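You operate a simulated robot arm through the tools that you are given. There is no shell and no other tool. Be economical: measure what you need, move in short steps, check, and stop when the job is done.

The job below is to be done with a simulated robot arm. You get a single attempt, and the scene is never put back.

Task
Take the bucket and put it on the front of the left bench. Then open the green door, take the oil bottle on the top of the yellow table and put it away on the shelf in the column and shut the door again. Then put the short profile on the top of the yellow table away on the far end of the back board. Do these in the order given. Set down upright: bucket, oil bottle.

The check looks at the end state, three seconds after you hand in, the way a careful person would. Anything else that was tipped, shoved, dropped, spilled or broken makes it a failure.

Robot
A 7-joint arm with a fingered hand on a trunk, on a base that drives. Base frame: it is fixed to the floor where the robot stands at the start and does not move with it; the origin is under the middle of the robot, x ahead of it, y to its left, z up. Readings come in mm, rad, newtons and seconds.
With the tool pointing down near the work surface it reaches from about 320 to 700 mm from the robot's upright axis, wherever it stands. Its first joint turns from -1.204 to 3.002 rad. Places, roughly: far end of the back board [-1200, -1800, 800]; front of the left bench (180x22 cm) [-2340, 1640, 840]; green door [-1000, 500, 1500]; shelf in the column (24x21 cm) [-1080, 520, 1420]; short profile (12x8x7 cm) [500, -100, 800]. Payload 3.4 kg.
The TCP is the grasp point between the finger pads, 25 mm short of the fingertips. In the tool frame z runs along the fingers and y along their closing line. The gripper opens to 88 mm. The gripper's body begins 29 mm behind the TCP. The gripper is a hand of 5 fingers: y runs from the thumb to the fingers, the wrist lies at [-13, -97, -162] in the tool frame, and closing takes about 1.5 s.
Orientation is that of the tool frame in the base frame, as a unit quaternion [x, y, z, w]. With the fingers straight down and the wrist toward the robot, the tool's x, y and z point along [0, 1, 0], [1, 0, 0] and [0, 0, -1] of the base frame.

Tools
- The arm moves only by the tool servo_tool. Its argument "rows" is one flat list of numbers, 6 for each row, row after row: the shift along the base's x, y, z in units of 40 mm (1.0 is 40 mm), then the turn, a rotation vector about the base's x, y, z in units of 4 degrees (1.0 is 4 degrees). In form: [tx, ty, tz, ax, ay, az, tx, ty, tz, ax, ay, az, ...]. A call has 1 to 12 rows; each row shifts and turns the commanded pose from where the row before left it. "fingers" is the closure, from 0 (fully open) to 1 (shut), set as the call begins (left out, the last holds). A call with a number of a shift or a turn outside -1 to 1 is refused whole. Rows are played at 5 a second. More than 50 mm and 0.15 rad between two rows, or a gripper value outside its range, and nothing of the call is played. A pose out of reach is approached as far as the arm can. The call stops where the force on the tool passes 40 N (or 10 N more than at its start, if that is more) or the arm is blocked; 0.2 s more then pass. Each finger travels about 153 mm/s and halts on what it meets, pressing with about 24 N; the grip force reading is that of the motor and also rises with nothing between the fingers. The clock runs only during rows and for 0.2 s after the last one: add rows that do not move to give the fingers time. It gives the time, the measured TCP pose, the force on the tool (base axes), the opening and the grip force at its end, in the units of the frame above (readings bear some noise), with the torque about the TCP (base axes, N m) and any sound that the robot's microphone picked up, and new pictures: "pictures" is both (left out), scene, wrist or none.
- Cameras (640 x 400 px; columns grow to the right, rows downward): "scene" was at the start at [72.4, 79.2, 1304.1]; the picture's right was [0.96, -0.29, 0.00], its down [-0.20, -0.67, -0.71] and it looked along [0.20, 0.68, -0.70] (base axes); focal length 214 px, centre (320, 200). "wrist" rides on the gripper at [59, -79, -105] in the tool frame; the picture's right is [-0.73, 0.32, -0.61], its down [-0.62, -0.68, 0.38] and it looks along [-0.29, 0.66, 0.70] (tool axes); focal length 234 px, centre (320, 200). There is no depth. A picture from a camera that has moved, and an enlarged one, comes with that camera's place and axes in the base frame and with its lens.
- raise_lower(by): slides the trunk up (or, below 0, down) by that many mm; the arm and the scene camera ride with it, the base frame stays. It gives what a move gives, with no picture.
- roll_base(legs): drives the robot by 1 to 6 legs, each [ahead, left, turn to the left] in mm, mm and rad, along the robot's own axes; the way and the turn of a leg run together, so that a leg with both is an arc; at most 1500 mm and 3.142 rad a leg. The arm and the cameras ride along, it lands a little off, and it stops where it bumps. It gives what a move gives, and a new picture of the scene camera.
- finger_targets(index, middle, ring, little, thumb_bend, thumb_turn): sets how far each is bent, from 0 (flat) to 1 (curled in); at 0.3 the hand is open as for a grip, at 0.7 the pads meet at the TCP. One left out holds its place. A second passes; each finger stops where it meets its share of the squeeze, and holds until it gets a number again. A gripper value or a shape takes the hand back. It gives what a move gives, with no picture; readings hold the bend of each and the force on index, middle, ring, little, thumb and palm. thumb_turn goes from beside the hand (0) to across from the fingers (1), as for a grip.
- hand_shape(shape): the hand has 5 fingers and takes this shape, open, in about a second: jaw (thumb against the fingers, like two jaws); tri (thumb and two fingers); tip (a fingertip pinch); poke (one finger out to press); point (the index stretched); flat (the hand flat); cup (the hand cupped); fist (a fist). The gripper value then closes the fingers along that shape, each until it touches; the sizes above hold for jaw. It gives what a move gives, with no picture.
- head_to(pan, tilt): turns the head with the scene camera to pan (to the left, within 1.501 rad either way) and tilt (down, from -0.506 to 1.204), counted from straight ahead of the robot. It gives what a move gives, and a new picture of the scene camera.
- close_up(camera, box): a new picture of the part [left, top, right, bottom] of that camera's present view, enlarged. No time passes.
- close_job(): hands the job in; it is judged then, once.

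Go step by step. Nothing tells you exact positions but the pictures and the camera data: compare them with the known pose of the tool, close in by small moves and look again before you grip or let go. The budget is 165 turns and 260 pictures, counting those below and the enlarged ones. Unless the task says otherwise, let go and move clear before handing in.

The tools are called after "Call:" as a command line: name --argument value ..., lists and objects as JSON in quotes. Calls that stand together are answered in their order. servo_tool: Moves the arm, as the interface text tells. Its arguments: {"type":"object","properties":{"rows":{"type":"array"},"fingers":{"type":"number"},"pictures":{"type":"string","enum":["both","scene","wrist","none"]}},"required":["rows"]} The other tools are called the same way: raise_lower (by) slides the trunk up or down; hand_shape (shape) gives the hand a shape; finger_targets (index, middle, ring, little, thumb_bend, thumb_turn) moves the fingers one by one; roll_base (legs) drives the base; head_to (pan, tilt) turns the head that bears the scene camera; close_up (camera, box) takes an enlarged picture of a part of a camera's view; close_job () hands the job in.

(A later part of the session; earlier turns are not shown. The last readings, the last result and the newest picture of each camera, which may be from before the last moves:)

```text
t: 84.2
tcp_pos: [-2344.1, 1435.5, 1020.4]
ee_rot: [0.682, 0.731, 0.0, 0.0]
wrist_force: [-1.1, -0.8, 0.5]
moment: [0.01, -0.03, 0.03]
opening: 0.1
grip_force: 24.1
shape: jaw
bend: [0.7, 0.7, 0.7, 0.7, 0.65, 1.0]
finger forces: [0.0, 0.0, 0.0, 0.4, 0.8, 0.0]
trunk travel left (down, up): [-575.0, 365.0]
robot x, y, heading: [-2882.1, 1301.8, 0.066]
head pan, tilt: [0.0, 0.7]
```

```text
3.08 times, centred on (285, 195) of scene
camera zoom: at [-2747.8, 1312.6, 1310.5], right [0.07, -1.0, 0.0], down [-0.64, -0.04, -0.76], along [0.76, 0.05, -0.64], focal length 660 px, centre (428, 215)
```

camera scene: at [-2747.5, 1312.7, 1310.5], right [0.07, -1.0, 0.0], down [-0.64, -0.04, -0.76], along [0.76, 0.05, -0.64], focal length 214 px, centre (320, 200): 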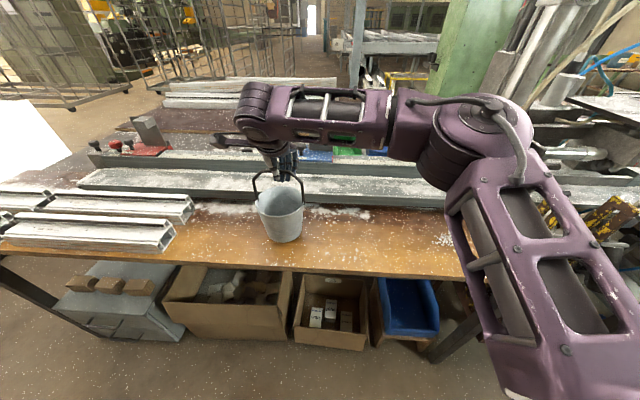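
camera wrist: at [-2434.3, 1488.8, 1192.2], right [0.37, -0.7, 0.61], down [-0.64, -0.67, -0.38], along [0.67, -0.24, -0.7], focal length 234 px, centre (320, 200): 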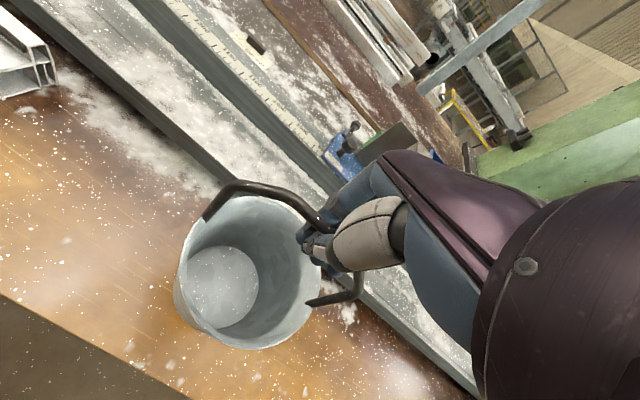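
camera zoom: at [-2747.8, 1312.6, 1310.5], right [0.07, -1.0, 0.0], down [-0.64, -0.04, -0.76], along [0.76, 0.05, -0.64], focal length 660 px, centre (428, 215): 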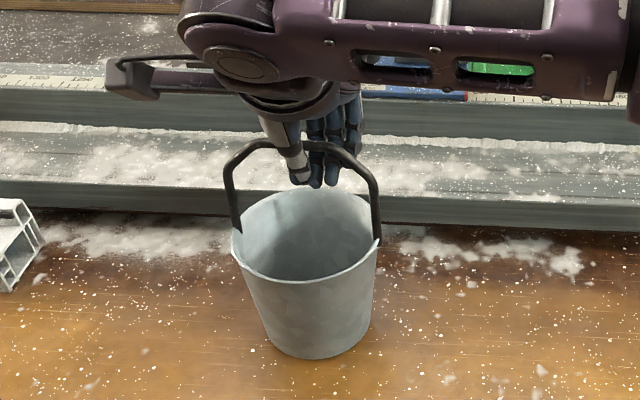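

It rests upright on the bench. I'll open and rise straight up.

Call:
servo_tool --rows '[0, 0, 0, 0, 0, 0, 0, 0, 0, 0, 0, 0, 0, 0, 0, 0, 0, 0, 0, 0, 0, 0, 0, 0, 0, 0, 0, 0, 0, 0, 0, 0, 0, 0, 0, 0]' --fingers 0 --pictures "scene"

Call:
servo_tool --rows '[0, 0, 0.4, 0, 0, 0, 0, 0, 0.6, 0, 0, 0, 0, 0, 0.8, 0, 0, 0, 0, 0, 0.8, 0, 0, 0, 0, 0, 0.8, 0, 0, 0]'

```text
t: 85.5
tcp_pos: [-2343.5, 1434.3, 1021.7]
ee_rot: [0.683, 0.731, -0.001, 0.0]
wrist_force: [-1.2, -0.7, -0.3]
moment: [-0.01, 0.02, 0.01]
opening: 87.9
grip_force: 0.1
shape: jaw
bend: [0.3, 0.3, 0.3, 0.3, 0.3, 0.98]
finger forces: [0.0, 0.0, 0.0, 0.1, 0.1, 0.0]
trunk travel left (down, up): [-575.0, 365.0]
robot x, y, heading: [-2881.2, 1301.4, 0.069]
head pan, tilt: [0.0, 0.7]
camera scene: at [-2747.8, 1312.6, 1310.5], right [0.07, -1.0, 0.0], down [-0.64, -0.04, -0.76], along [0.76, 0.05, -0.64], focal length 214 px, centre (320, 200)
```

scene: 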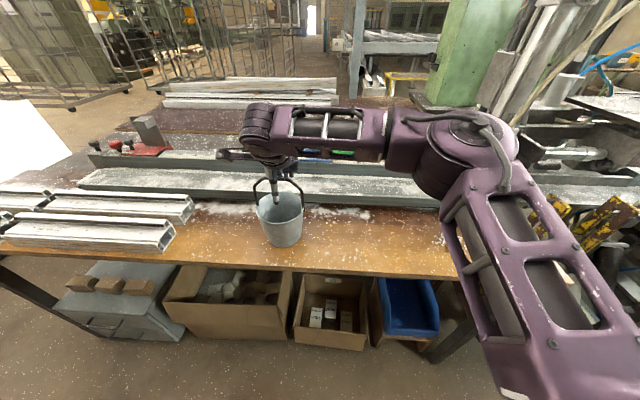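

```text
t: 86.8
tcp_pos: [-2346.5, 1435.2, 1157.7]
ee_rot: [0.683, 0.73, -0.001, 0.0]
wrist_force: [-0.7, -0.2, 0.2]
moment: [-0.02, 0.01, 0.01]
opening: 87.6
grip_force: 0.0
shape: jaw
bend: [0.3, 0.3, 0.3, 0.3, 0.3, 0.98]
finger forces: [0.0, 0.1, 0.1, 0.0, 0.1, 0.0]
trunk travel left (down, up): [-575.0, 365.0]
robot x, y, heading: [-2880.8, 1303.4, 0.07]
head pan, tilt: [0.0, 0.7]
camera scene: at [-2748.7, 1312.9, 1310.6], right [0.07, -1.0, 0.0], down [-0.64, -0.04, -0.77], along [0.76, 0.05, -0.64], focal length 214 px, centre (320, 200)
camera wrist: at [-2430.2, 1488.8, 1263.2], right [0.37, -0.7, 0.61], down [-0.64, -0.67, -0.38], along [0.68, -0.24, -0.7], focal length 234 px, centre (320, 200)
```

scene: 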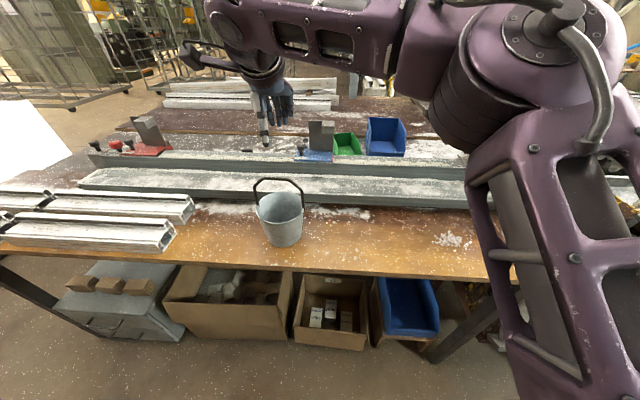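
wrist: 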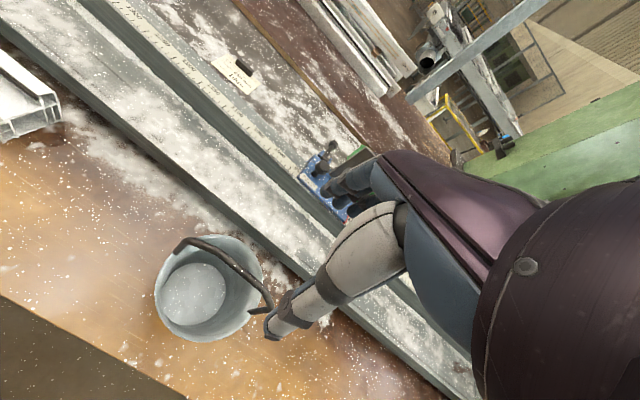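

The bucket stands free on the bench front. I'll retract the arm and drive back around the way I came.

Call:
servo_tool --rows '[-0.8, 0, 0, 0, 0, 0, -0.8, 0, 0, 0, 0, 0, -0.8, 0, 0, 0, 0, 0, -0.8, 0, 0, 0, 0, 0, -0.8, 0, 0, 0, 0, 0]' --pictures "none"

Call:
roll_base --legs '[[-150, 0, 0], [0, 0, 1.505], [1000, 0, 0], [850, 0, 0], [0, 0, -1.57]]'

```text
t: 88.0
tcp_pos: [-2509.5, 1438.3, 1158.5]
ee_rot: [0.683, 0.73, 0.001, 0.001]
wrist_force: [0.3, 0.3, -0.1]
moment: [0.0, -0.02, -0.01]
opening: 87.6
grip_force: 0.0
shape: jaw
bend: [0.3, 0.3, 0.3, 0.3, 0.3, 0.98]
finger forces: [0.0, 0.0, 0.0, 0.0, 0.1, 0.0]
trunk travel left (down, up): [-575.0, 365.0]
robot x, y, heading: [-2883.6, 1300.8, 0.068]
head pan, tilt: [0.0, 0.7]
```

```text
t: 105.8
tcp_pos: [-2688.2, 3270.2, 1157.7]
ee_rot: [0.703, 0.711, 0.0, 0.0]
wrist_force: [0.2, -0.2, -0.8]
moment: [0.03, 0.03, -0.01]
opening: 87.9
grip_force: 0.0
shape: jaw
bend: [0.3, 0.3, 0.3, 0.3, 0.3, 0.98]
finger forces: [0.0, 0.0, 0.0, 0.1, 0.0, 0.0]
trunk travel left (down, up): [-575.0, 365.0]
robot x, y, heading: [-3069.9, 3157.2, 0.009]
head pan, tilt: [0.0, 0.7]
camera scene: at [-2935.9, 3159.2, 1310.6], right [0.01, -1.0, 0.0], down [-0.64, -0.01, -0.76], along [0.76, 0.01, -0.64], focal length 214 px, centre (320, 200)
```

scene: 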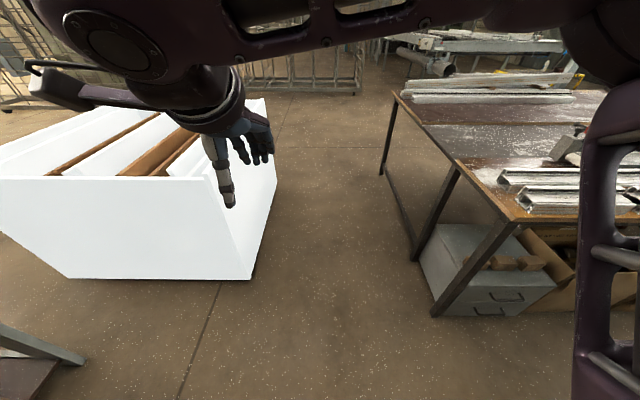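

Call:
roll_base --legs '[[1400, 0, 0], [1370, 0, 0], [0, 0, -1.58], [1300, 0, 0], [1300, 0, 0]]'

Call:
head_to --pan -1.3 --tilt 0.1

```text
t: 135.6
tcp_pos: [-293.0, 135.4, 1157.9]
ee_rot: [1.0, -0.02, 0.001, 0.001]
wrist_force: [-0.1, 0.2, 0.1]
moment: [0.01, 0.0, 0.02]
opening: 87.5
grip_force: 0.1
shape: jaw
bend: [0.3, 0.3, 0.3, 0.3, 0.3, 0.98]
finger forces: [0.1, 0.1, 0.1, 0.0, 0.0, 0.0]
trunk travel left (down, up): [-575.0, 365.0]
robot x, y, heading: [-385.7, 526.8, -1.611]
head pan, tilt: [0.0, 0.7]
camera scene: at [-392.9, 389.5, 1310.5], right [-1.0, 0.04, 0.0], down [0.03, 0.64, -0.76], along [-0.03, -0.76, -0.64], focal length 214 px, centre (320, 200)
```

scene: 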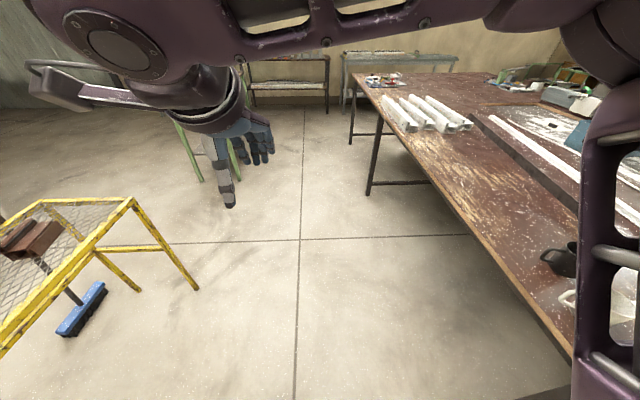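

```text
t: 137.1
tcp_pos: [-293.3, 136.7, 1157.0]
ee_rot: [1.0, -0.02, 0.0, -0.001]
wrist_force: [0.5, -0.1, -0.2]
moment: [0.02, -0.02, 0.03]
opening: 87.7
grip_force: 0.0
shape: jaw
bend: [0.3, 0.3, 0.3, 0.3, 0.3, 0.98]
finger forces: [0.0, 0.0, 0.0, 0.0, 0.1, 0.0]
trunk travel left (down, up): [-575.0, 365.0]
robot x, y, heading: [-387.2, 521.8, -1.612]
head pan, tilt: [-1.3, 0.099]
camera scene: at [-479.0, 453.5, 1365.3], right [-0.23, 0.97, 0.0], down [0.1, 0.02, -0.99], along [-0.97, -0.23, -0.1], focal length 214 px, centre (320, 200)
```

scene: 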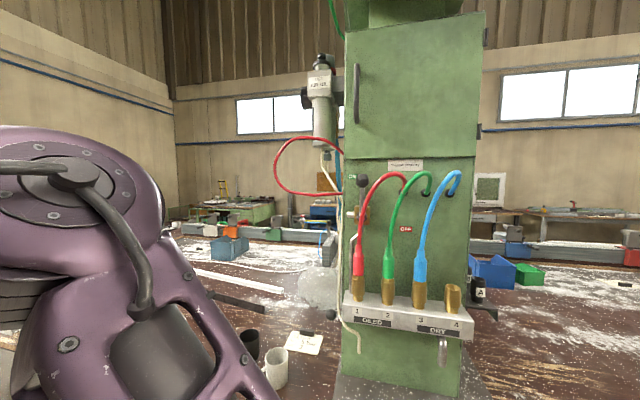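

The door's handle is a vertical bar near (-970, 415, 1481–1606), hinges on the right side (y≈670). I'll turn to face it.

Call:
roll_base --legs '[[0, 0, -1.53]]'

Call:
raise_lower --by 300

Call:
head_to --pan 0 --tilt 0.2

```text
t: 141.2
tcp_pos: [-767.7, 409.1, 1157.9]
ee_rot: [0.713, -0.701, 0.0, 0.001]
wrist_force: [0.6, -1.0, -0.5]
moment: [0.04, 0.03, 0.03]
opening: 87.6
grip_force: 0.2
shape: jaw
bend: [0.3, 0.3, 0.3, 0.3, 0.3, 0.98]
finger forces: [0.0, 0.0, 0.1, 0.0, 0.0, 0.0]
trunk travel left (down, up): [-575.0, 365.0]
robot x, y, heading: [-386.8, 523.3, -3.125]
head pan, tilt: [-1.3, 0.099]
camera scene: at [-463.2, 612.2, 1365.3], right [0.96, 0.28, 0.0], down [0.03, -0.1, -0.99], along [-0.28, 0.95, -0.1], focal length 214 px, centre (320, 200)
```

scene: 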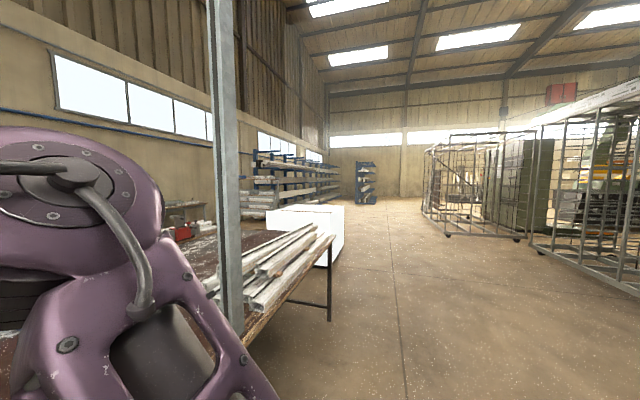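

```text
t: 144.2
tcp_pos: [-768.1, 408.5, 1457.8]
ee_rot: [0.713, -0.701, 0.0, 0.0]
wrist_force: [0.6, -0.6, -0.7]
moment: [-0.01, -0.01, -0.02]
opening: 87.8
grip_force: 0.1
shape: jaw
bend: [0.3, 0.3, 0.3, 0.3, 0.3, 0.98]
finger forces: [0.1, 0.0, 0.0, 0.1, 0.0, 0.0]
trunk travel left (down, up): [-875.0, 65.0]
robot x, y, heading: [-386.8, 524.9, -3.124]
head pan, tilt: [-1.3, 0.099]
```

```text
t: 145.6
tcp_pos: [-767.8, 408.0, 1457.4]
ee_rot: [0.713, -0.701, 0.0, 0.0]
wrist_force: [0.6, -0.7, 0.9]
moment: [0.0, 0.02, 0.0]
opening: 87.7
grip_force: 0.0
shape: jaw
bend: [0.3, 0.3, 0.3, 0.3, 0.3, 0.98]
finger forces: [0.1, 0.0, 0.1, 0.1, 0.0, 0.0]
trunk travel left (down, up): [-875.0, 65.0]
robot x, y, heading: [-387.3, 521.3, -3.125]
head pan, tilt: [0.0, 0.201]
camera scene: at [-530.5, 522.5, 1656.0], right [-0.01, 1.0, 0.0], down [0.2, 0.0, -0.98], along [-0.98, -0.01, -0.2], focal length 214 px, centre (320, 200)
```

scene: 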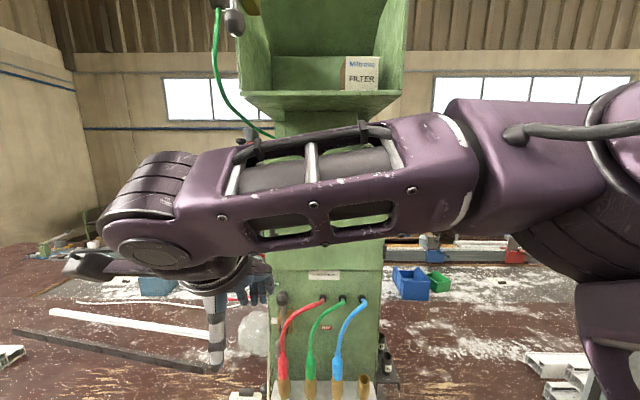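

The forearm hides the handle. I'll turn the hand so the fingers point forward with a horizontal closing line (first try: forearm above).

Call:
servo_tool --rows '[-0.1, 0, 0.2, 1, 1, 1, -0.1, 0, 0.2, 1, 1, 1, -0.1, 0, 0.2, 1, 1, 1, -0.1, 0, 0.2, 1, 1, 1, -0.1, 0, 0.2, 1, 1, 1, -0.1, 0, 0.2, 1, 1, 1]'

```text
t: 147.0
tcp_pos: [-790.3, 408.7, 1504.0]
ee_rot: [0.81, -0.509, -0.29, -0.002]
wrist_force: [-0.2, 0.3, 0.5]
moment: [0.03, -0.01, -0.02]
opening: 87.6
grip_force: 0.0
shape: jaw
bend: [0.3, 0.3, 0.3, 0.3, 0.3, 0.98]
finger forces: [0.0, 0.0, 0.1, 0.0, 0.0, 0.0]
trunk travel left (down, up): [-875.0, 65.0]
robot x, y, heading: [-387.7, 521.0, -3.129]
head pan, tilt: [0.0, 0.201]
camera scene: at [-530.5, 522.6, 1656.0], right [-0.02, 1.0, 0.0], down [0.2, 0.0, -0.98], along [-0.98, -0.02, -0.2], focal length 214 px, centre (320, 200)
camera wrist: at [-659.3, 367.7, 1540.9], right [-0.21, 0.26, 0.94], down [0.19, 0.96, -0.22], along [-0.96, 0.13, -0.25], focal length 234 px, centre (320, 200)
```

scene: 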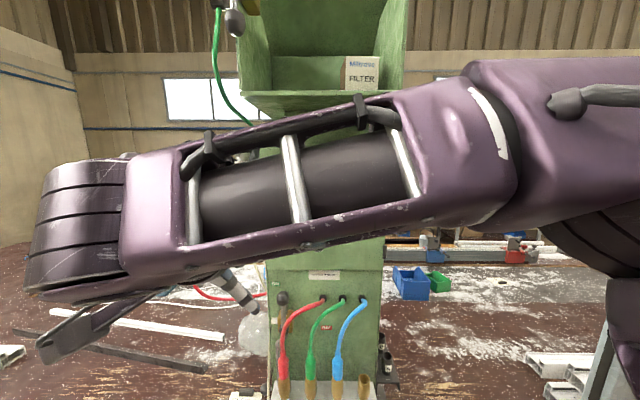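
wrist: 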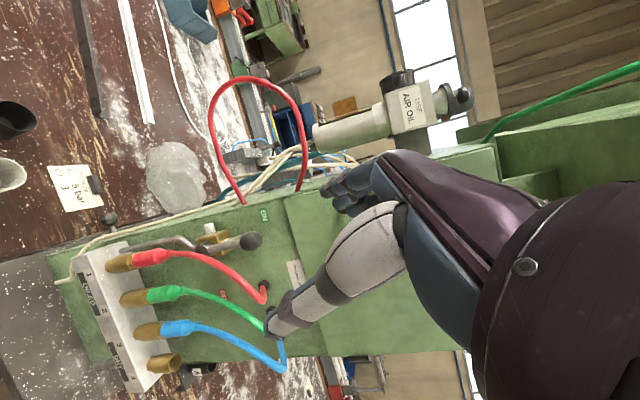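

Call:
servo_tool --rows '[0, 0, 0.1, 1, 1, 1, 0, 0, 0.1, 1, 1, 1, 0, 0, 0.1, 1, 1, 1, 0, 0, 0.1, 1, 1, 1, 0, 0, 0.1, 1, 1, 1, 0, 0, 0.1, 1, 1, 1, 0, 0, 0.1, 1, 1, 1, 0, 0, 0.1, 1, 1, 1, 0, 0, 0.1, 1, 1, 1, 0, 0, 0.1, 1, 1, 1, 0, 0, 0, 1, 1, 1, 0, 0, 0, 0.3, 0.3, 0.3]'

```text
t: 149.6
tcp_pos: [-790.8, 408.6, 1545.4]
ee_rot: [0.707, 0.005, -0.707, -0.005]
wrist_force: [-0.1, 0.5, 0.1]
moment: [-0.02, 0.03, 0.02]
opening: 87.9
grip_force: 0.0
shape: jaw
bend: [0.3, 0.3, 0.3, 0.3, 0.3, 0.98]
finger forces: [0.0, 0.0, 0.0, 0.0, 0.0, 0.0]
trunk travel left (down, up): [-875.0, 65.0]
robot x, y, heading: [-387.0, 522.5, -3.123]
head pan, tilt: [0.0, 0.201]
camera scene: at [-530.6, 522.4, 1655.9], right [-0.02, 1.0, 0.0], down [0.2, 0.0, -0.98], along [-0.98, -0.02, -0.2], focal length 214 px, centre (320, 200)
camera wrist: at [-687.8, 488.9, 1487.6], right [0.61, -0.33, 0.72], down [-0.38, 0.67, 0.63], along [-0.7, -0.66, 0.28], focal length 234 px, centre (320, 200)
```

scene: 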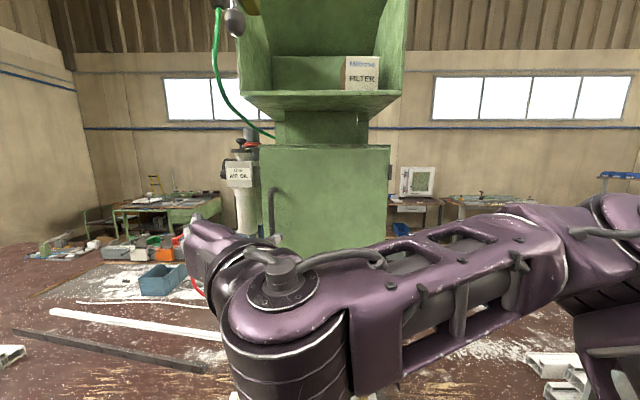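
wrist: 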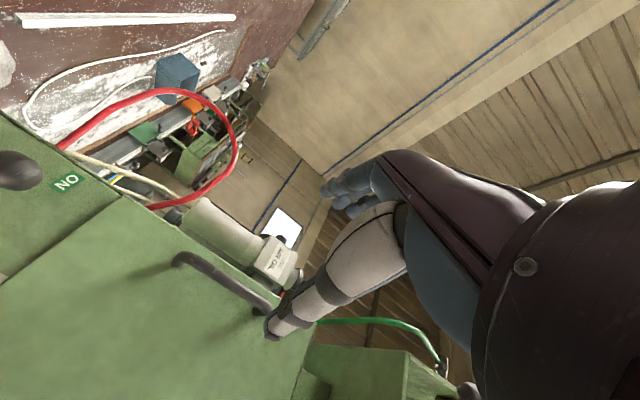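

The orientation works and the forearm stays below the handle. I'll advance toward it.

Call:
servo_tool --rows '[-0.8, 0.05, 0, 0, 0, 0, -0.8, 0.05, 0, 0, 0, 0, -0.8, 0.05, 0, 0, 0, 0, -0.6, 0.05, 0, 0, 0, 0, 0, 0, 0, 0, 0, 0]'

Call:
close_up --camera "scene" --box '[210, 150, 370, 250]'

Call:
close_up --camera "wrist" --box '[180, 180, 420, 330]'

```text
t: 150.8
tcp_pos: [-910.7, 418.8, 1546.2]
ee_rot: [0.707, 0.005, -0.707, -0.006]
wrist_force: [0.4, 0.1, -0.5]
moment: [-0.01, 0.0, 0.02]
opening: 87.8
grip_force: 0.0
shape: jaw
bend: [0.3, 0.3, 0.3, 0.3, 0.3, 0.98]
finger forces: [0.0, 0.1, 0.0, 0.0, 0.1, 0.0]
trunk travel left (down, up): [-875.0, 65.0]
robot x, y, heading: [-384.3, 525.4, -3.126]
head pan, tilt: [0.0, 0.201]
camera scene: at [-529.8, 522.3, 1656.0], right [-0.02, 1.0, 0.0], down [0.2, 0.0, -0.98], along [-0.98, -0.02, -0.2], focal length 214 px, centre (320, 200)
camera wrist: at [-806.8, 498.5, 1489.3], right [0.61, -0.33, 0.72], down [-0.38, 0.67, 0.63], along [-0.7, -0.66, 0.28], focal length 234 px, centre (320, 200)
```

scene: 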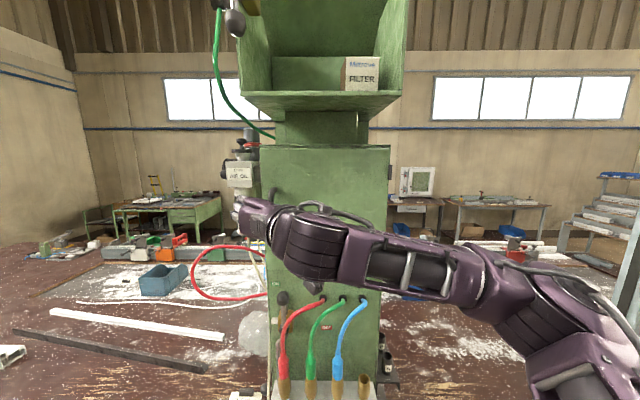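
wrist: 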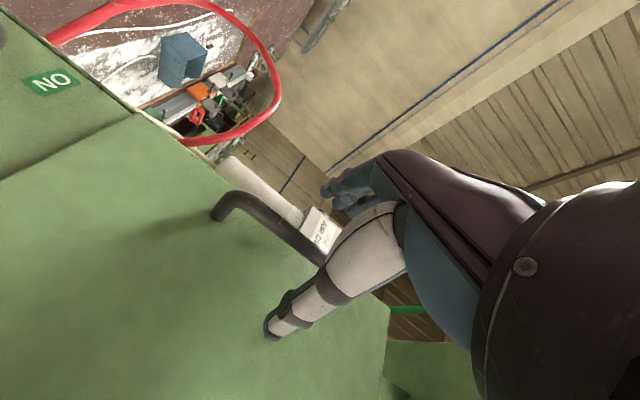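

```text
4.00 times, centred on (290, 200) of scene
camera zoom: at [-529.8, 522.3, 1656.0], right [-0.02, 1.0, 0.0], down [0.2, 0.0, -0.98], along [-0.98, -0.02, -0.2], focal length 858 px, centre (440, 200)
```

zoom: 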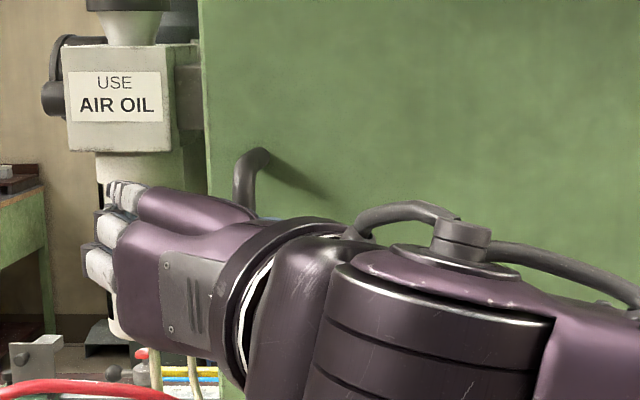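

```text
2.67 times, centred on (300, 255) of wrist
camera zoom: at [-806.8, 498.5, 1489.3], right [0.61, -0.33, 0.72], down [-0.38, 0.67, 0.63], along [-0.7, -0.66, 0.28], focal length 624 px, centre (373, 53)
```

zoom: 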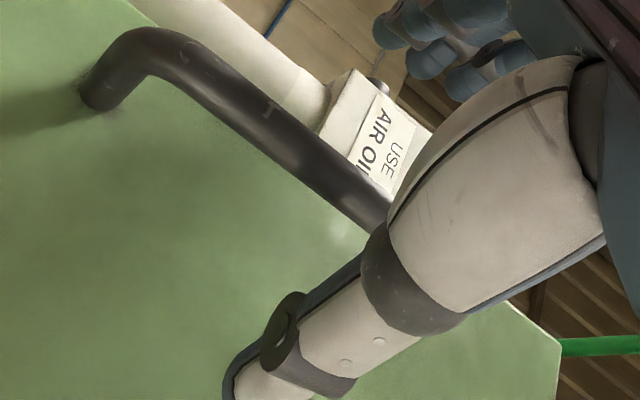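

The bar lies near x=-945 with the door surface about 35 mm behind. I'll advance 28 mm and close.

Call:
servo_tool --rows '[-0.4, 0, 0, 0, 0, 0, -0.35, 0, 0, 0, 0, 0, 0, 0, 0, 0, 0, 0]' --pictures "none"

Call:
servo_tool --rows '[0, 0, 0, 0, 0, 0, 0, 0, 0, 0, 0, 0, 0, 0, 0, 0, 0, 0, 0, 0, 0, 0, 0, 0, 0, 0, 0, 0, 0, 0, 0, 0, 0, 0, 0, 0, 0, 0, 0, 0, 0, 0, 0, 0, 0, 0, 0, 0]' --fingers 1

Call:
close_up --camera "wrist" --box '[180, 160, 420, 310]'

```text
t: 151.6
tcp_pos: [-940.2, 416.9, 1546.4]
ee_rot: [0.708, 0.005, -0.707, -0.006]
wrist_force: [0.7, -0.4, 0.4]
moment: [-0.03, 0.01, -0.05]
opening: 88.1
grip_force: 0.1
shape: jaw
bend: [0.3, 0.3, 0.3, 0.3, 0.3, 0.98]
finger forces: [0.1, 0.0, 0.1, 0.0, 0.8, 0.1]
trunk travel left (down, up): [-875.0, 65.0]
robot x, y, heading: [-389.3, 522.3, -3.124]
head pan, tilt: [0.0, 0.201]
```

```text
t: 153.4
tcp_pos: [-940.6, 418.0, 1546.4]
ee_rot: [0.708, 0.005, -0.706, -0.006]
wrist_force: [2.3, -1.1, 0.0]
moment: [0.01, 0.02, -0.03]
opening: 2.3
grip_force: 24.4
shape: jaw
bend: [0.7, 0.7, 0.7, 0.7, 0.81, 1.0]
finger forces: [0.2, 0.0, 0.1, 0.4, 0.1, 0.1]
trunk travel left (down, up): [-875.0, 65.0]
robot x, y, heading: [-386.9, 521.2, -3.12]
head pan, tilt: [0.0, 0.201]
camera scene: at [-529.0, 522.2, 1656.1], right [-0.02, 1.0, 0.0], down [0.2, 0.0, -0.98], along [-0.98, -0.02, -0.2], focal length 214 px, centre (320, 200)
camera wrist: at [-836.2, 498.3, 1489.2], right [0.61, -0.33, 0.72], down [-0.38, 0.67, 0.63], along [-0.7, -0.66, 0.28], focal length 234 px, centre (320, 200)
```

scene: 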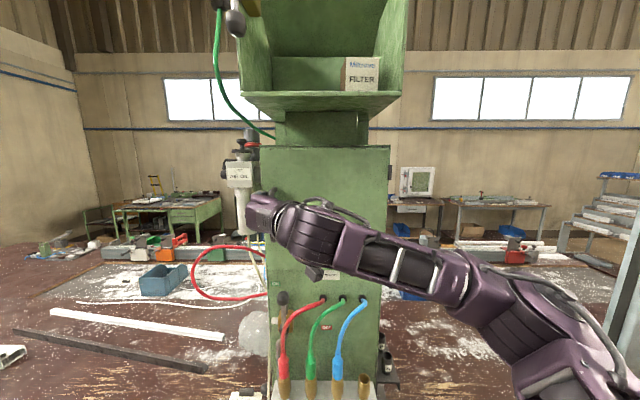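
wrist: 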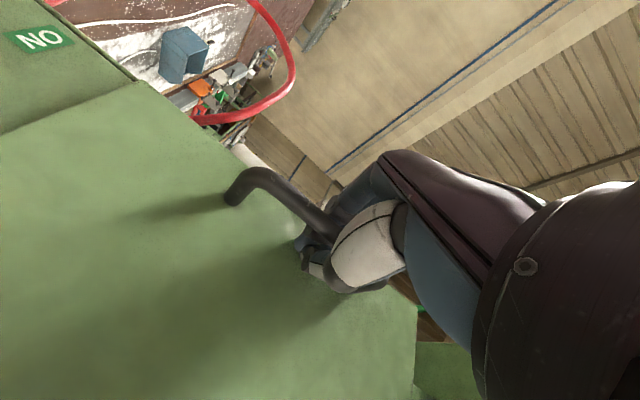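

```text
2.67 times, centred on (300, 235) of wrist
camera zoom: at [-836.2, 498.3, 1489.2], right [0.61, -0.33, 0.72], down [-0.38, 0.67, 0.63], along [-0.7, -0.66, 0.28], focal length 624 px, centre (373, 107)
```

zoom: 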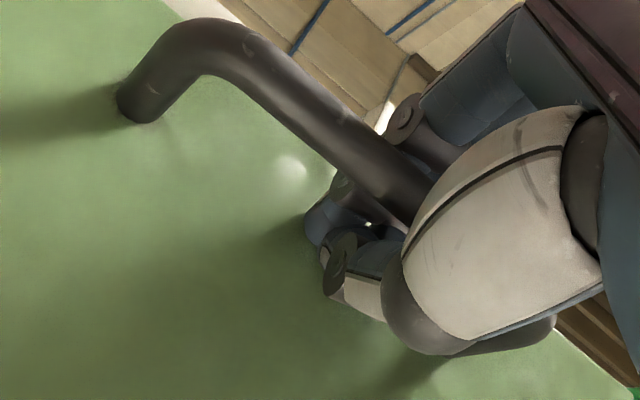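

The hand is wrapped round the handle. I'll pull along the hinge arc, turning the hand along.

Call:
servo_tool --rows '[0.437, 0.078, 0, 0, 0, 1, 0.43, 0.105, 0, 0, 0, 1, 0.42, 0.1375, 0, 0, 0, 1, 0.41, 0.165, 0, 0, 0, 1, 0.4, 0.195, 0, 0, 0, 1]'

```text
t: 154.6
tcp_pos: [-856.3, 443.8, 1546.5]
ee_rot: [-0.696, -0.128, 0.697, -0.117]
wrist_force: [0.6, -1.5, -1.3]
moment: [0.0, 0.03, -0.01]
opening: 2.2
grip_force: 23.5
shape: jaw
bend: [0.7, 0.7, 0.7, 0.7, 0.81, 1.0]
finger forces: [1.2, 0.0, 0.0, 1.3, 0.0, 0.0]
trunk travel left (down, up): [-875.0, 65.0]
robot x, y, heading: [-386.4, 523.6, -3.127]
head pan, tilt: [0.0, 0.201]
camera scene: at [-529.0, 522.6, 1656.1], right [-0.02, 1.0, 0.0], down [0.2, 0.0, -0.98], along [-0.98, -0.02, -0.2], focal length 214 px, centre (320, 200)
camera wrist: at [-785.3, 555.8, 1489.6], right [0.68, -0.11, 0.72], down [-0.59, 0.5, 0.63], along [-0.43, -0.86, 0.28], focal length 234 px, centre (320, 200)
```

scene: 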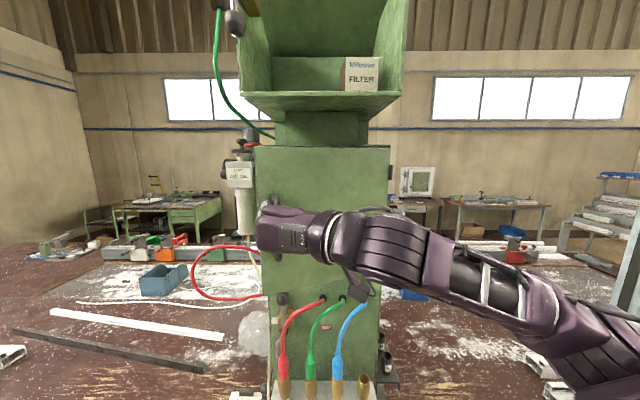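
wrist: 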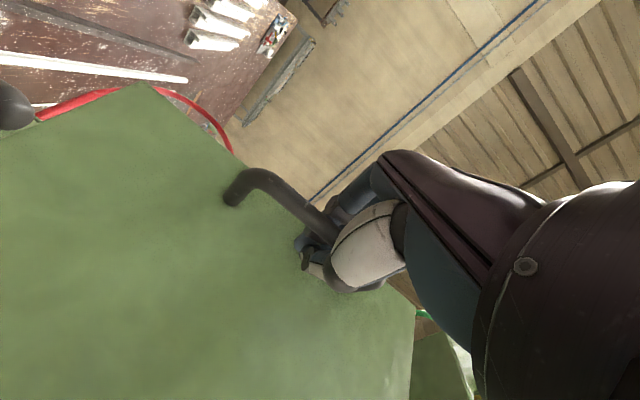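

The door follows easily. Continue the arc.

Call:
servo_tool --rows '[0.385, 0.22, 0, 0, 0, 1, 0.3675, 0.2475, 0, 0, 0, 1, 0.35, 0.275, 0, 0, 0, 1, 0.33, 0.2975, 0, 0, 0, 1, 0.31, 0.32, 0, 0, 0, 1]'

```text
t: 155.8
tcp_pos: [-787.1, 500.1, 1547.3]
ee_rot: [-0.662, -0.247, 0.666, -0.237]
wrist_force: [2.1, -1.1, -0.5]
moment: [0.0, 0.0, -0.02]
opening: 2.3
grip_force: 24.4
shape: jaw
bend: [0.7, 0.7, 0.7, 0.7, 0.81, 1.0]
finger forces: [1.0, 0.0, 0.0, 1.2, 0.0, 0.0]
trunk travel left (down, up): [-875.0, 65.0]
robot x, y, heading: [-381.0, 520.5, -3.127]
head pan, tilt: [0.0, 0.201]
camera scene: at [-529.4, 522.6, 1656.1], right [-0.02, 1.0, 0.0], down [0.2, 0.0, -0.98], along [-0.98, -0.02, -0.2], focal length 214 px, centre (320, 200)
camera wrist: at [-758.8, 628.7, 1489.1], right [0.68, 0.13, 0.72], down [-0.73, 0.27, 0.63], along [-0.11, -0.95, 0.28], focal length 234 px, centre (320, 200)
```

scene: 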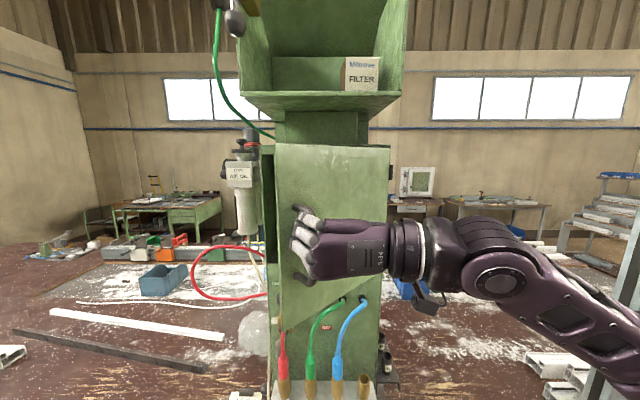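
wrist: 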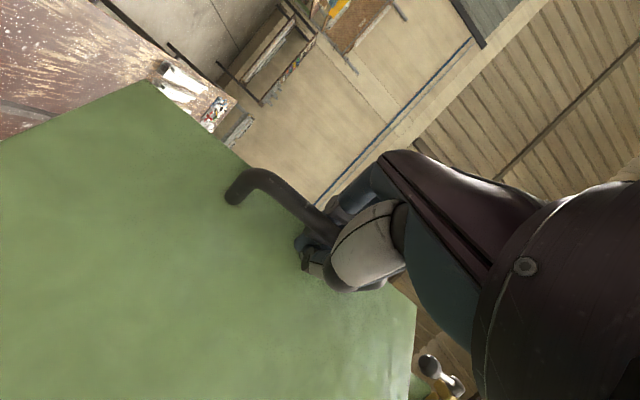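

Call:
servo_tool --rows '[0.285, 0.34, 0, 0, 0, 1, 0.2625, 0.36, 0, 0, 0, 1, 0.235, 0.375, 0, 0, 0, 1, 0.21, 0.3925, 0, 0, 0, 1, 0.18, 0.405, 0, 0, 0, 1, 0.1525, 0.4175, 0, 0, 0, 1]'

```text
t: 157.2
tcp_pos: [-736.6, 591.3, 1542.9]
ee_rot: [-0.597, -0.38, 0.602, -0.369]
wrist_force: [0.6, -0.6, -0.4]
moment: [-0.02, -0.03, 0.0]
opening: 2.3
grip_force: 23.9
shape: jaw
bend: [0.7, 0.7, 0.7, 0.7, 0.81, 1.0]
finger forces: [0.1, 0.1, 0.0, 0.0, 0.0, 0.0]
trunk travel left (down, up): [-875.0, 65.0]
robot x, y, heading: [-382.3, 521.3, -3.127]
head pan, tilt: [0.0, 0.201]
camera scene: at [-531.0, 522.7, 1655.9], right [-0.02, 1.0, 0.0], down [0.2, 0.0, -0.98], along [-0.98, -0.02, -0.2], focal length 214 px, centre (320, 200)
camera wrist: at [-762.6, 720.4, 1486.2], right [0.57, 0.4, 0.72], down [-0.77, -0.05, 0.63], along [0.29, -0.92, 0.28], focal length 234 px, centre (320, 200)
```

scene: 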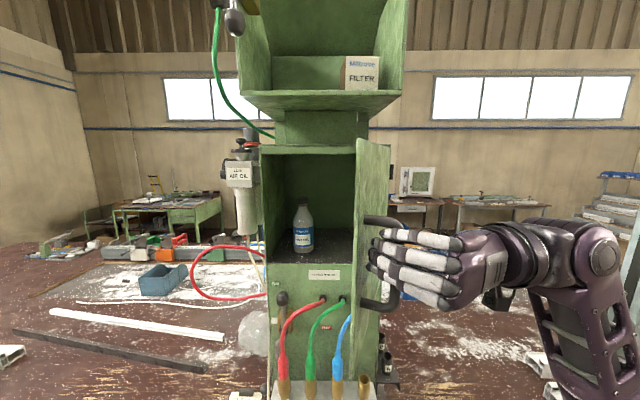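
wrist: 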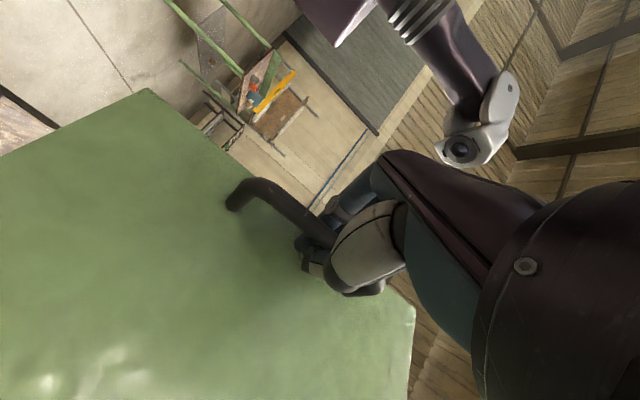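

The cupboard is open about 65°; there is already a bottle on the left of the shelf. I'll pull further.

Call:
servo_tool --rows '[0.1225, 0.425, 0, 0, 0, 1, 0.095, 0.435, 0, 0, 0, 1, 0.0625, 0.44, 0, 0, 0, 1, 0.03, 0.4425, 0, 0, 0, 1]' --pictures "scene"

```text
t: 158.2
tcp_pos: [-724.3, 659.0, 1543.3]
ee_rot: [-0.539, -0.456, 0.546, -0.45]
wrist_force: [-8.0, -0.1, 2.1]
moment: [0.01, -0.02, 0.03]
opening: 3.2
grip_force: 23.6
shape: jaw
bend: [0.7, 0.7, 0.7, 0.7, 0.81, 1.0]
finger forces: [0.0, 0.0, 0.0, 0.0, 7.2, 0.0]
trunk travel left (down, up): [-875.0, 65.0]
robot x, y, heading: [-389.7, 522.9, -3.132]
head pan, tilt: [0.0, 0.201]
camera scene: at [-534.0, 523.6, 1655.6], right [-0.02, 1.0, 0.0], down [0.2, 0.0, -0.98], along [-0.98, -0.02, -0.2], focal length 214 px, centre (320, 200)
```

scene: 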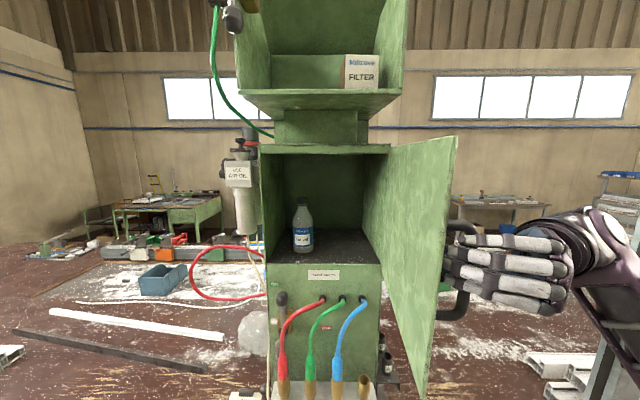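

Call:
servo_tool --rows '[-0.15, 0.42, 0, 0, 0, 1, -0.07, 0.43, 0, 0, 0, 1, -0.09, 0.43, 0, 0, 0, 1, -0.12, 0.43, 0, 0, 0, 1]' --pictures "scene"

```text
t: 159.0
tcp_pos: [-711.7, 627.3, 1542.2]
ee_rot: [0.502, 0.496, -0.499, 0.503]
wrist_force: [-40.5, 3.8, -0.1]
moment: [0.01, -0.05, 0.0]
opening: 11.7
grip_force: 23.9
shape: jaw
bend: [0.7, 0.7, 0.7, 0.7, 0.76, 1.0]
finger forces: [0.0, 0.1, 0.0, 0.0, 39.6, 0.0]
out of reach, approached as far as the arm can: row 1, 2, 3
trunk travel left (down, up): [-875.0, 65.0]
robot x, y, heading: [-384.9, 520.3, -3.126]
head pan, tilt: [0.0, 0.201]
stopped in row 3: the force on the tool passed its limit at 42 N (the readings are from after the stop); the commanded pose is now the measured one
camera scene: at [-551.0, 523.8, 1654.0], right [-0.02, 1.0, 0.0], down [0.21, 0.0, -0.98], along [-0.98, -0.02, -0.21], focal length 214 px, centre (320, 200)
```

scene: 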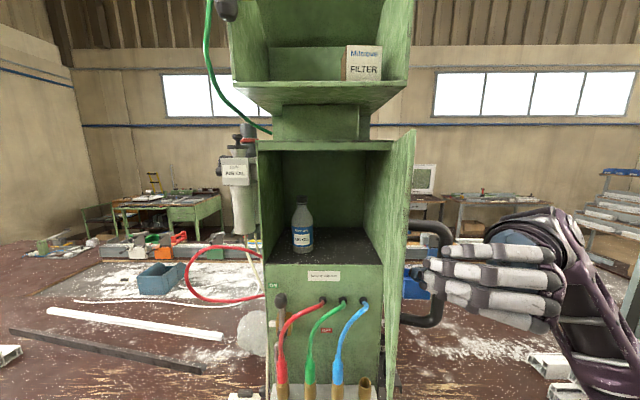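

The arm is at its limit, with the door about 75° open. I'll release the handle and withdraw to the right.

Call:
servo_tool --rows '[0, 0, 0, 0, 0, 0, 0, 0, 0, 0, 0, 0, 0, 0, 0, 0, 0, 0, 0, 0, 0, 0, 0, 0, 0, 0, 0, 0, 0, 0, 0, 0, 0, 0, 0, 0]' --fingers 0

```text
t: 160.4
tcp_pos: [-693.0, 627.4, 1544.5]
ee_rot: [0.495, 0.504, -0.501, 0.501]
wrist_force: [-8.7, 0.5, -0.8]
moment: [0.02, -0.01, -0.04]
opening: 88.2
grip_force: 0.1
shape: jaw
bend: [0.3, 0.3, 0.3, 0.3, 0.21, 0.96]
finger forces: [0.0, 0.0, 0.1, 0.0, 7.6, 0.0]
trunk travel left (down, up): [-875.0, 65.0]
robot x, y, heading: [-390.2, 522.6, -3.123]
head pan, tilt: [0.0, 0.201]
camera scene: at [-535.7, 523.1, 1655.5], right [-0.02, 1.0, 0.0], down [0.2, 0.0, -0.98], along [-0.98, -0.02, -0.2], focal length 214 px, centre (320, 200)
camera wrist: at [-774.6, 732.2, 1486.7], right [0.32, 0.61, 0.72], down [-0.67, -0.39, 0.63], along [0.66, -0.69, 0.29], focal length 234 px, centre (320, 200)
```

scene: 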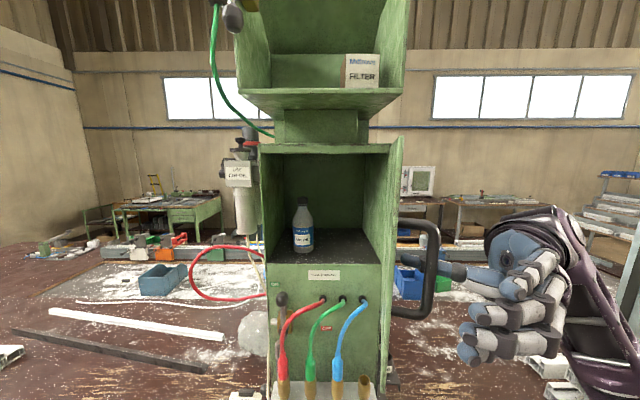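
wrist: 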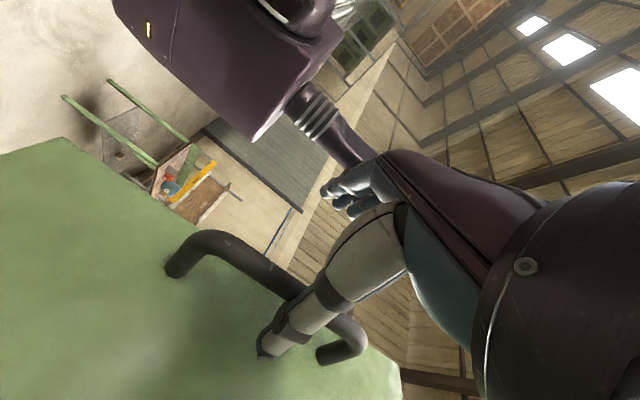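

Call:
servo_tool --rows '[-0.4, 0, 0, 0, 0, 0, 0, 0.6, 0, 0, 0, 0, 0, 0.8, 0, 0, 0, 0, 0, 0.8, 0, 0, 0, 0, 0, 0.6, 0, 0, 0, 0]'

```text
t: 161.5
tcp_pos: [-671.8, 649.2, 1550.7]
ee_rot: [-0.501, -0.497, 0.502, -0.5]
wrist_force: [-16.0, 2.8, -1.3]
moment: [-0.01, -0.04, -0.35]
opening: 87.9
grip_force: 0.1
shape: jaw
bend: [0.3, 0.3, 0.3, 0.3, 0.03, 0.95]
finger forces: [0.0, 0.0, 0.0, 0.0, 13.0, 0.1]
out of reach, approached as far as the arm can: row 1, 2, 3, 4, 5
trunk travel left (down, up): [-875.0, 65.0]
robot x, y, heading: [-387.6, 522.7, -3.127]
head pan, tilt: [0.0, 0.201]
stopped in row 5: the force on the tool passed its limit at 42 N (the readings are from after the stop); the commanded pose is now the measured one
camera scene: at [-541.1, 522.9, 1655.1], right [-0.02, 1.0, 0.0], down [0.21, 0.0, -0.98], along [-0.98, -0.02, -0.21], focal length 214 px, centre (320, 200)
camera wrist: at [-750.7, 755.4, 1490.5], right [0.32, 0.61, 0.72], down [-0.68, -0.38, 0.62], along [0.65, -0.7, 0.3], focal length 234 px, centre (320, 200)
```

scene: 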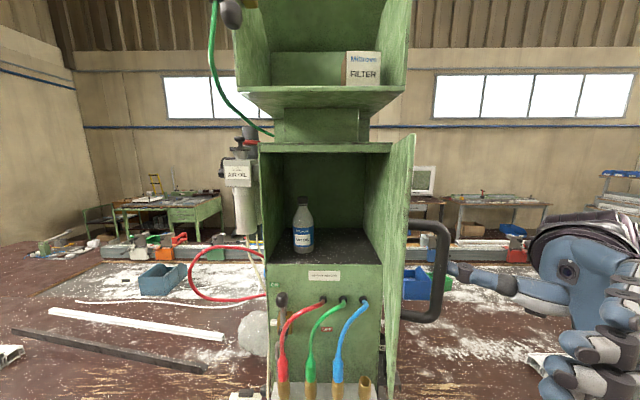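
wrist: 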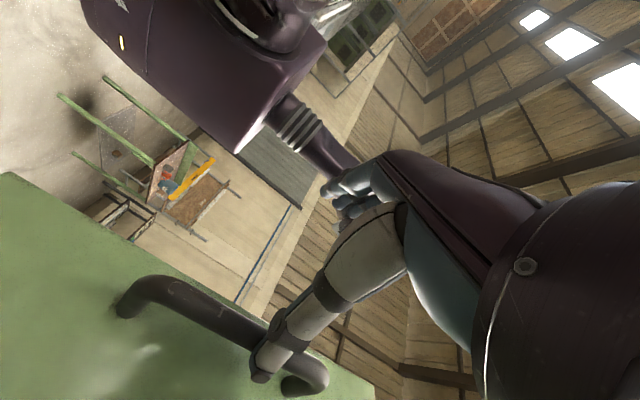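

The arm is at its limit; I'll let the base carry the hand clear instead.

Call:
roll_base --legs '[[20, -80, 0]]'

Call:
servo_tool --rows '[0, 0, 0, 0, 0, 0]'

```text
t: 162.6
tcp_pos: [-683.4, 726.8, 1553.2]
ee_rot: [-0.498, -0.5, 0.503, -0.499]
wrist_force: [0.2, 0.2, -1.0]
moment: [0.0, -0.04, -0.03]
opening: 88.0
grip_force: 0.0
shape: jaw
bend: [0.3, 0.3, 0.3, 0.3, 0.3, 0.97]
finger forces: [0.0, 0.1, 0.0, 0.1, 0.0, 0.0]
trunk travel left (down, up): [-875.0, 65.0]
robot x, y, heading: [-409.1, 599.7, -3.126]
head pan, tilt: [0.0, 0.201]
camera scene: at [-553.2, 599.7, 1655.9], right [-0.02, 1.0, 0.0], down [0.2, 0.0, -0.98], along [-0.98, -0.02, -0.2], focal length 214 px, centre (320, 200)
```

scene: 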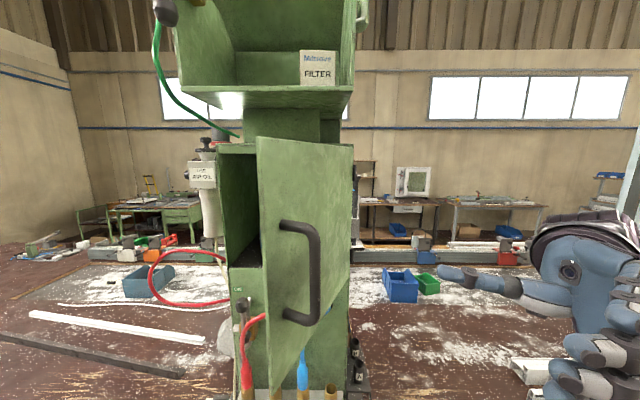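

```text
t: 163.0
tcp_pos: [-681.2, 726.5, 1551.6]
ee_rot: [-0.497, -0.501, 0.503, -0.499]
wrist_force: [0.7, 0.4, -0.2]
moment: [0.0, 0.03, 0.03]
opening: 88.0
grip_force: 0.1
shape: jaw
bend: [0.3, 0.3, 0.3, 0.3, 0.3, 0.97]
finger forces: [0.0, 0.1, 0.1, 0.0, 0.0, 0.0]
trunk travel left (down, up): [-875.0, 65.0]
robot x, y, heading: [-407.2, 604.2, -3.122]
head pan, tilt: [0.0, 0.201]
camera scene: at [-551.5, 599.4, 1656.1], right [-0.02, 1.0, 0.0], down [0.2, 0.0, -0.98], along [-0.98, -0.01, -0.2], focal length 214 px, centre (320, 200)
camera wrist: at [-760.9, 832.4, 1493.7], right [0.33, 0.61, 0.72], down [-0.68, -0.38, 0.63], along [0.66, -0.7, 0.29], focal length 234 px, centre (320, 200)
```

scene: 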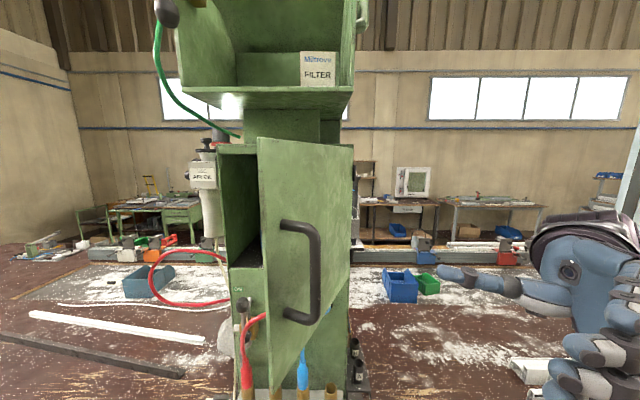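
wrist: 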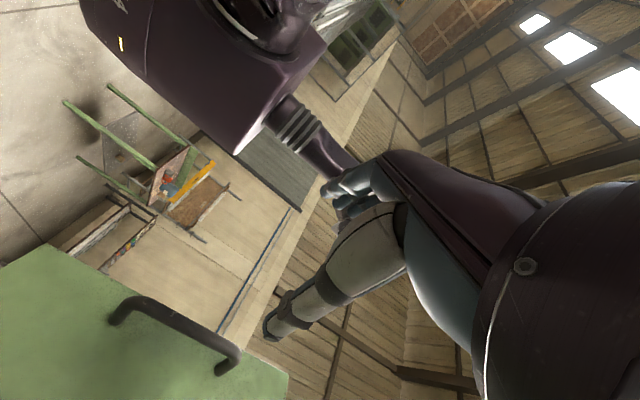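

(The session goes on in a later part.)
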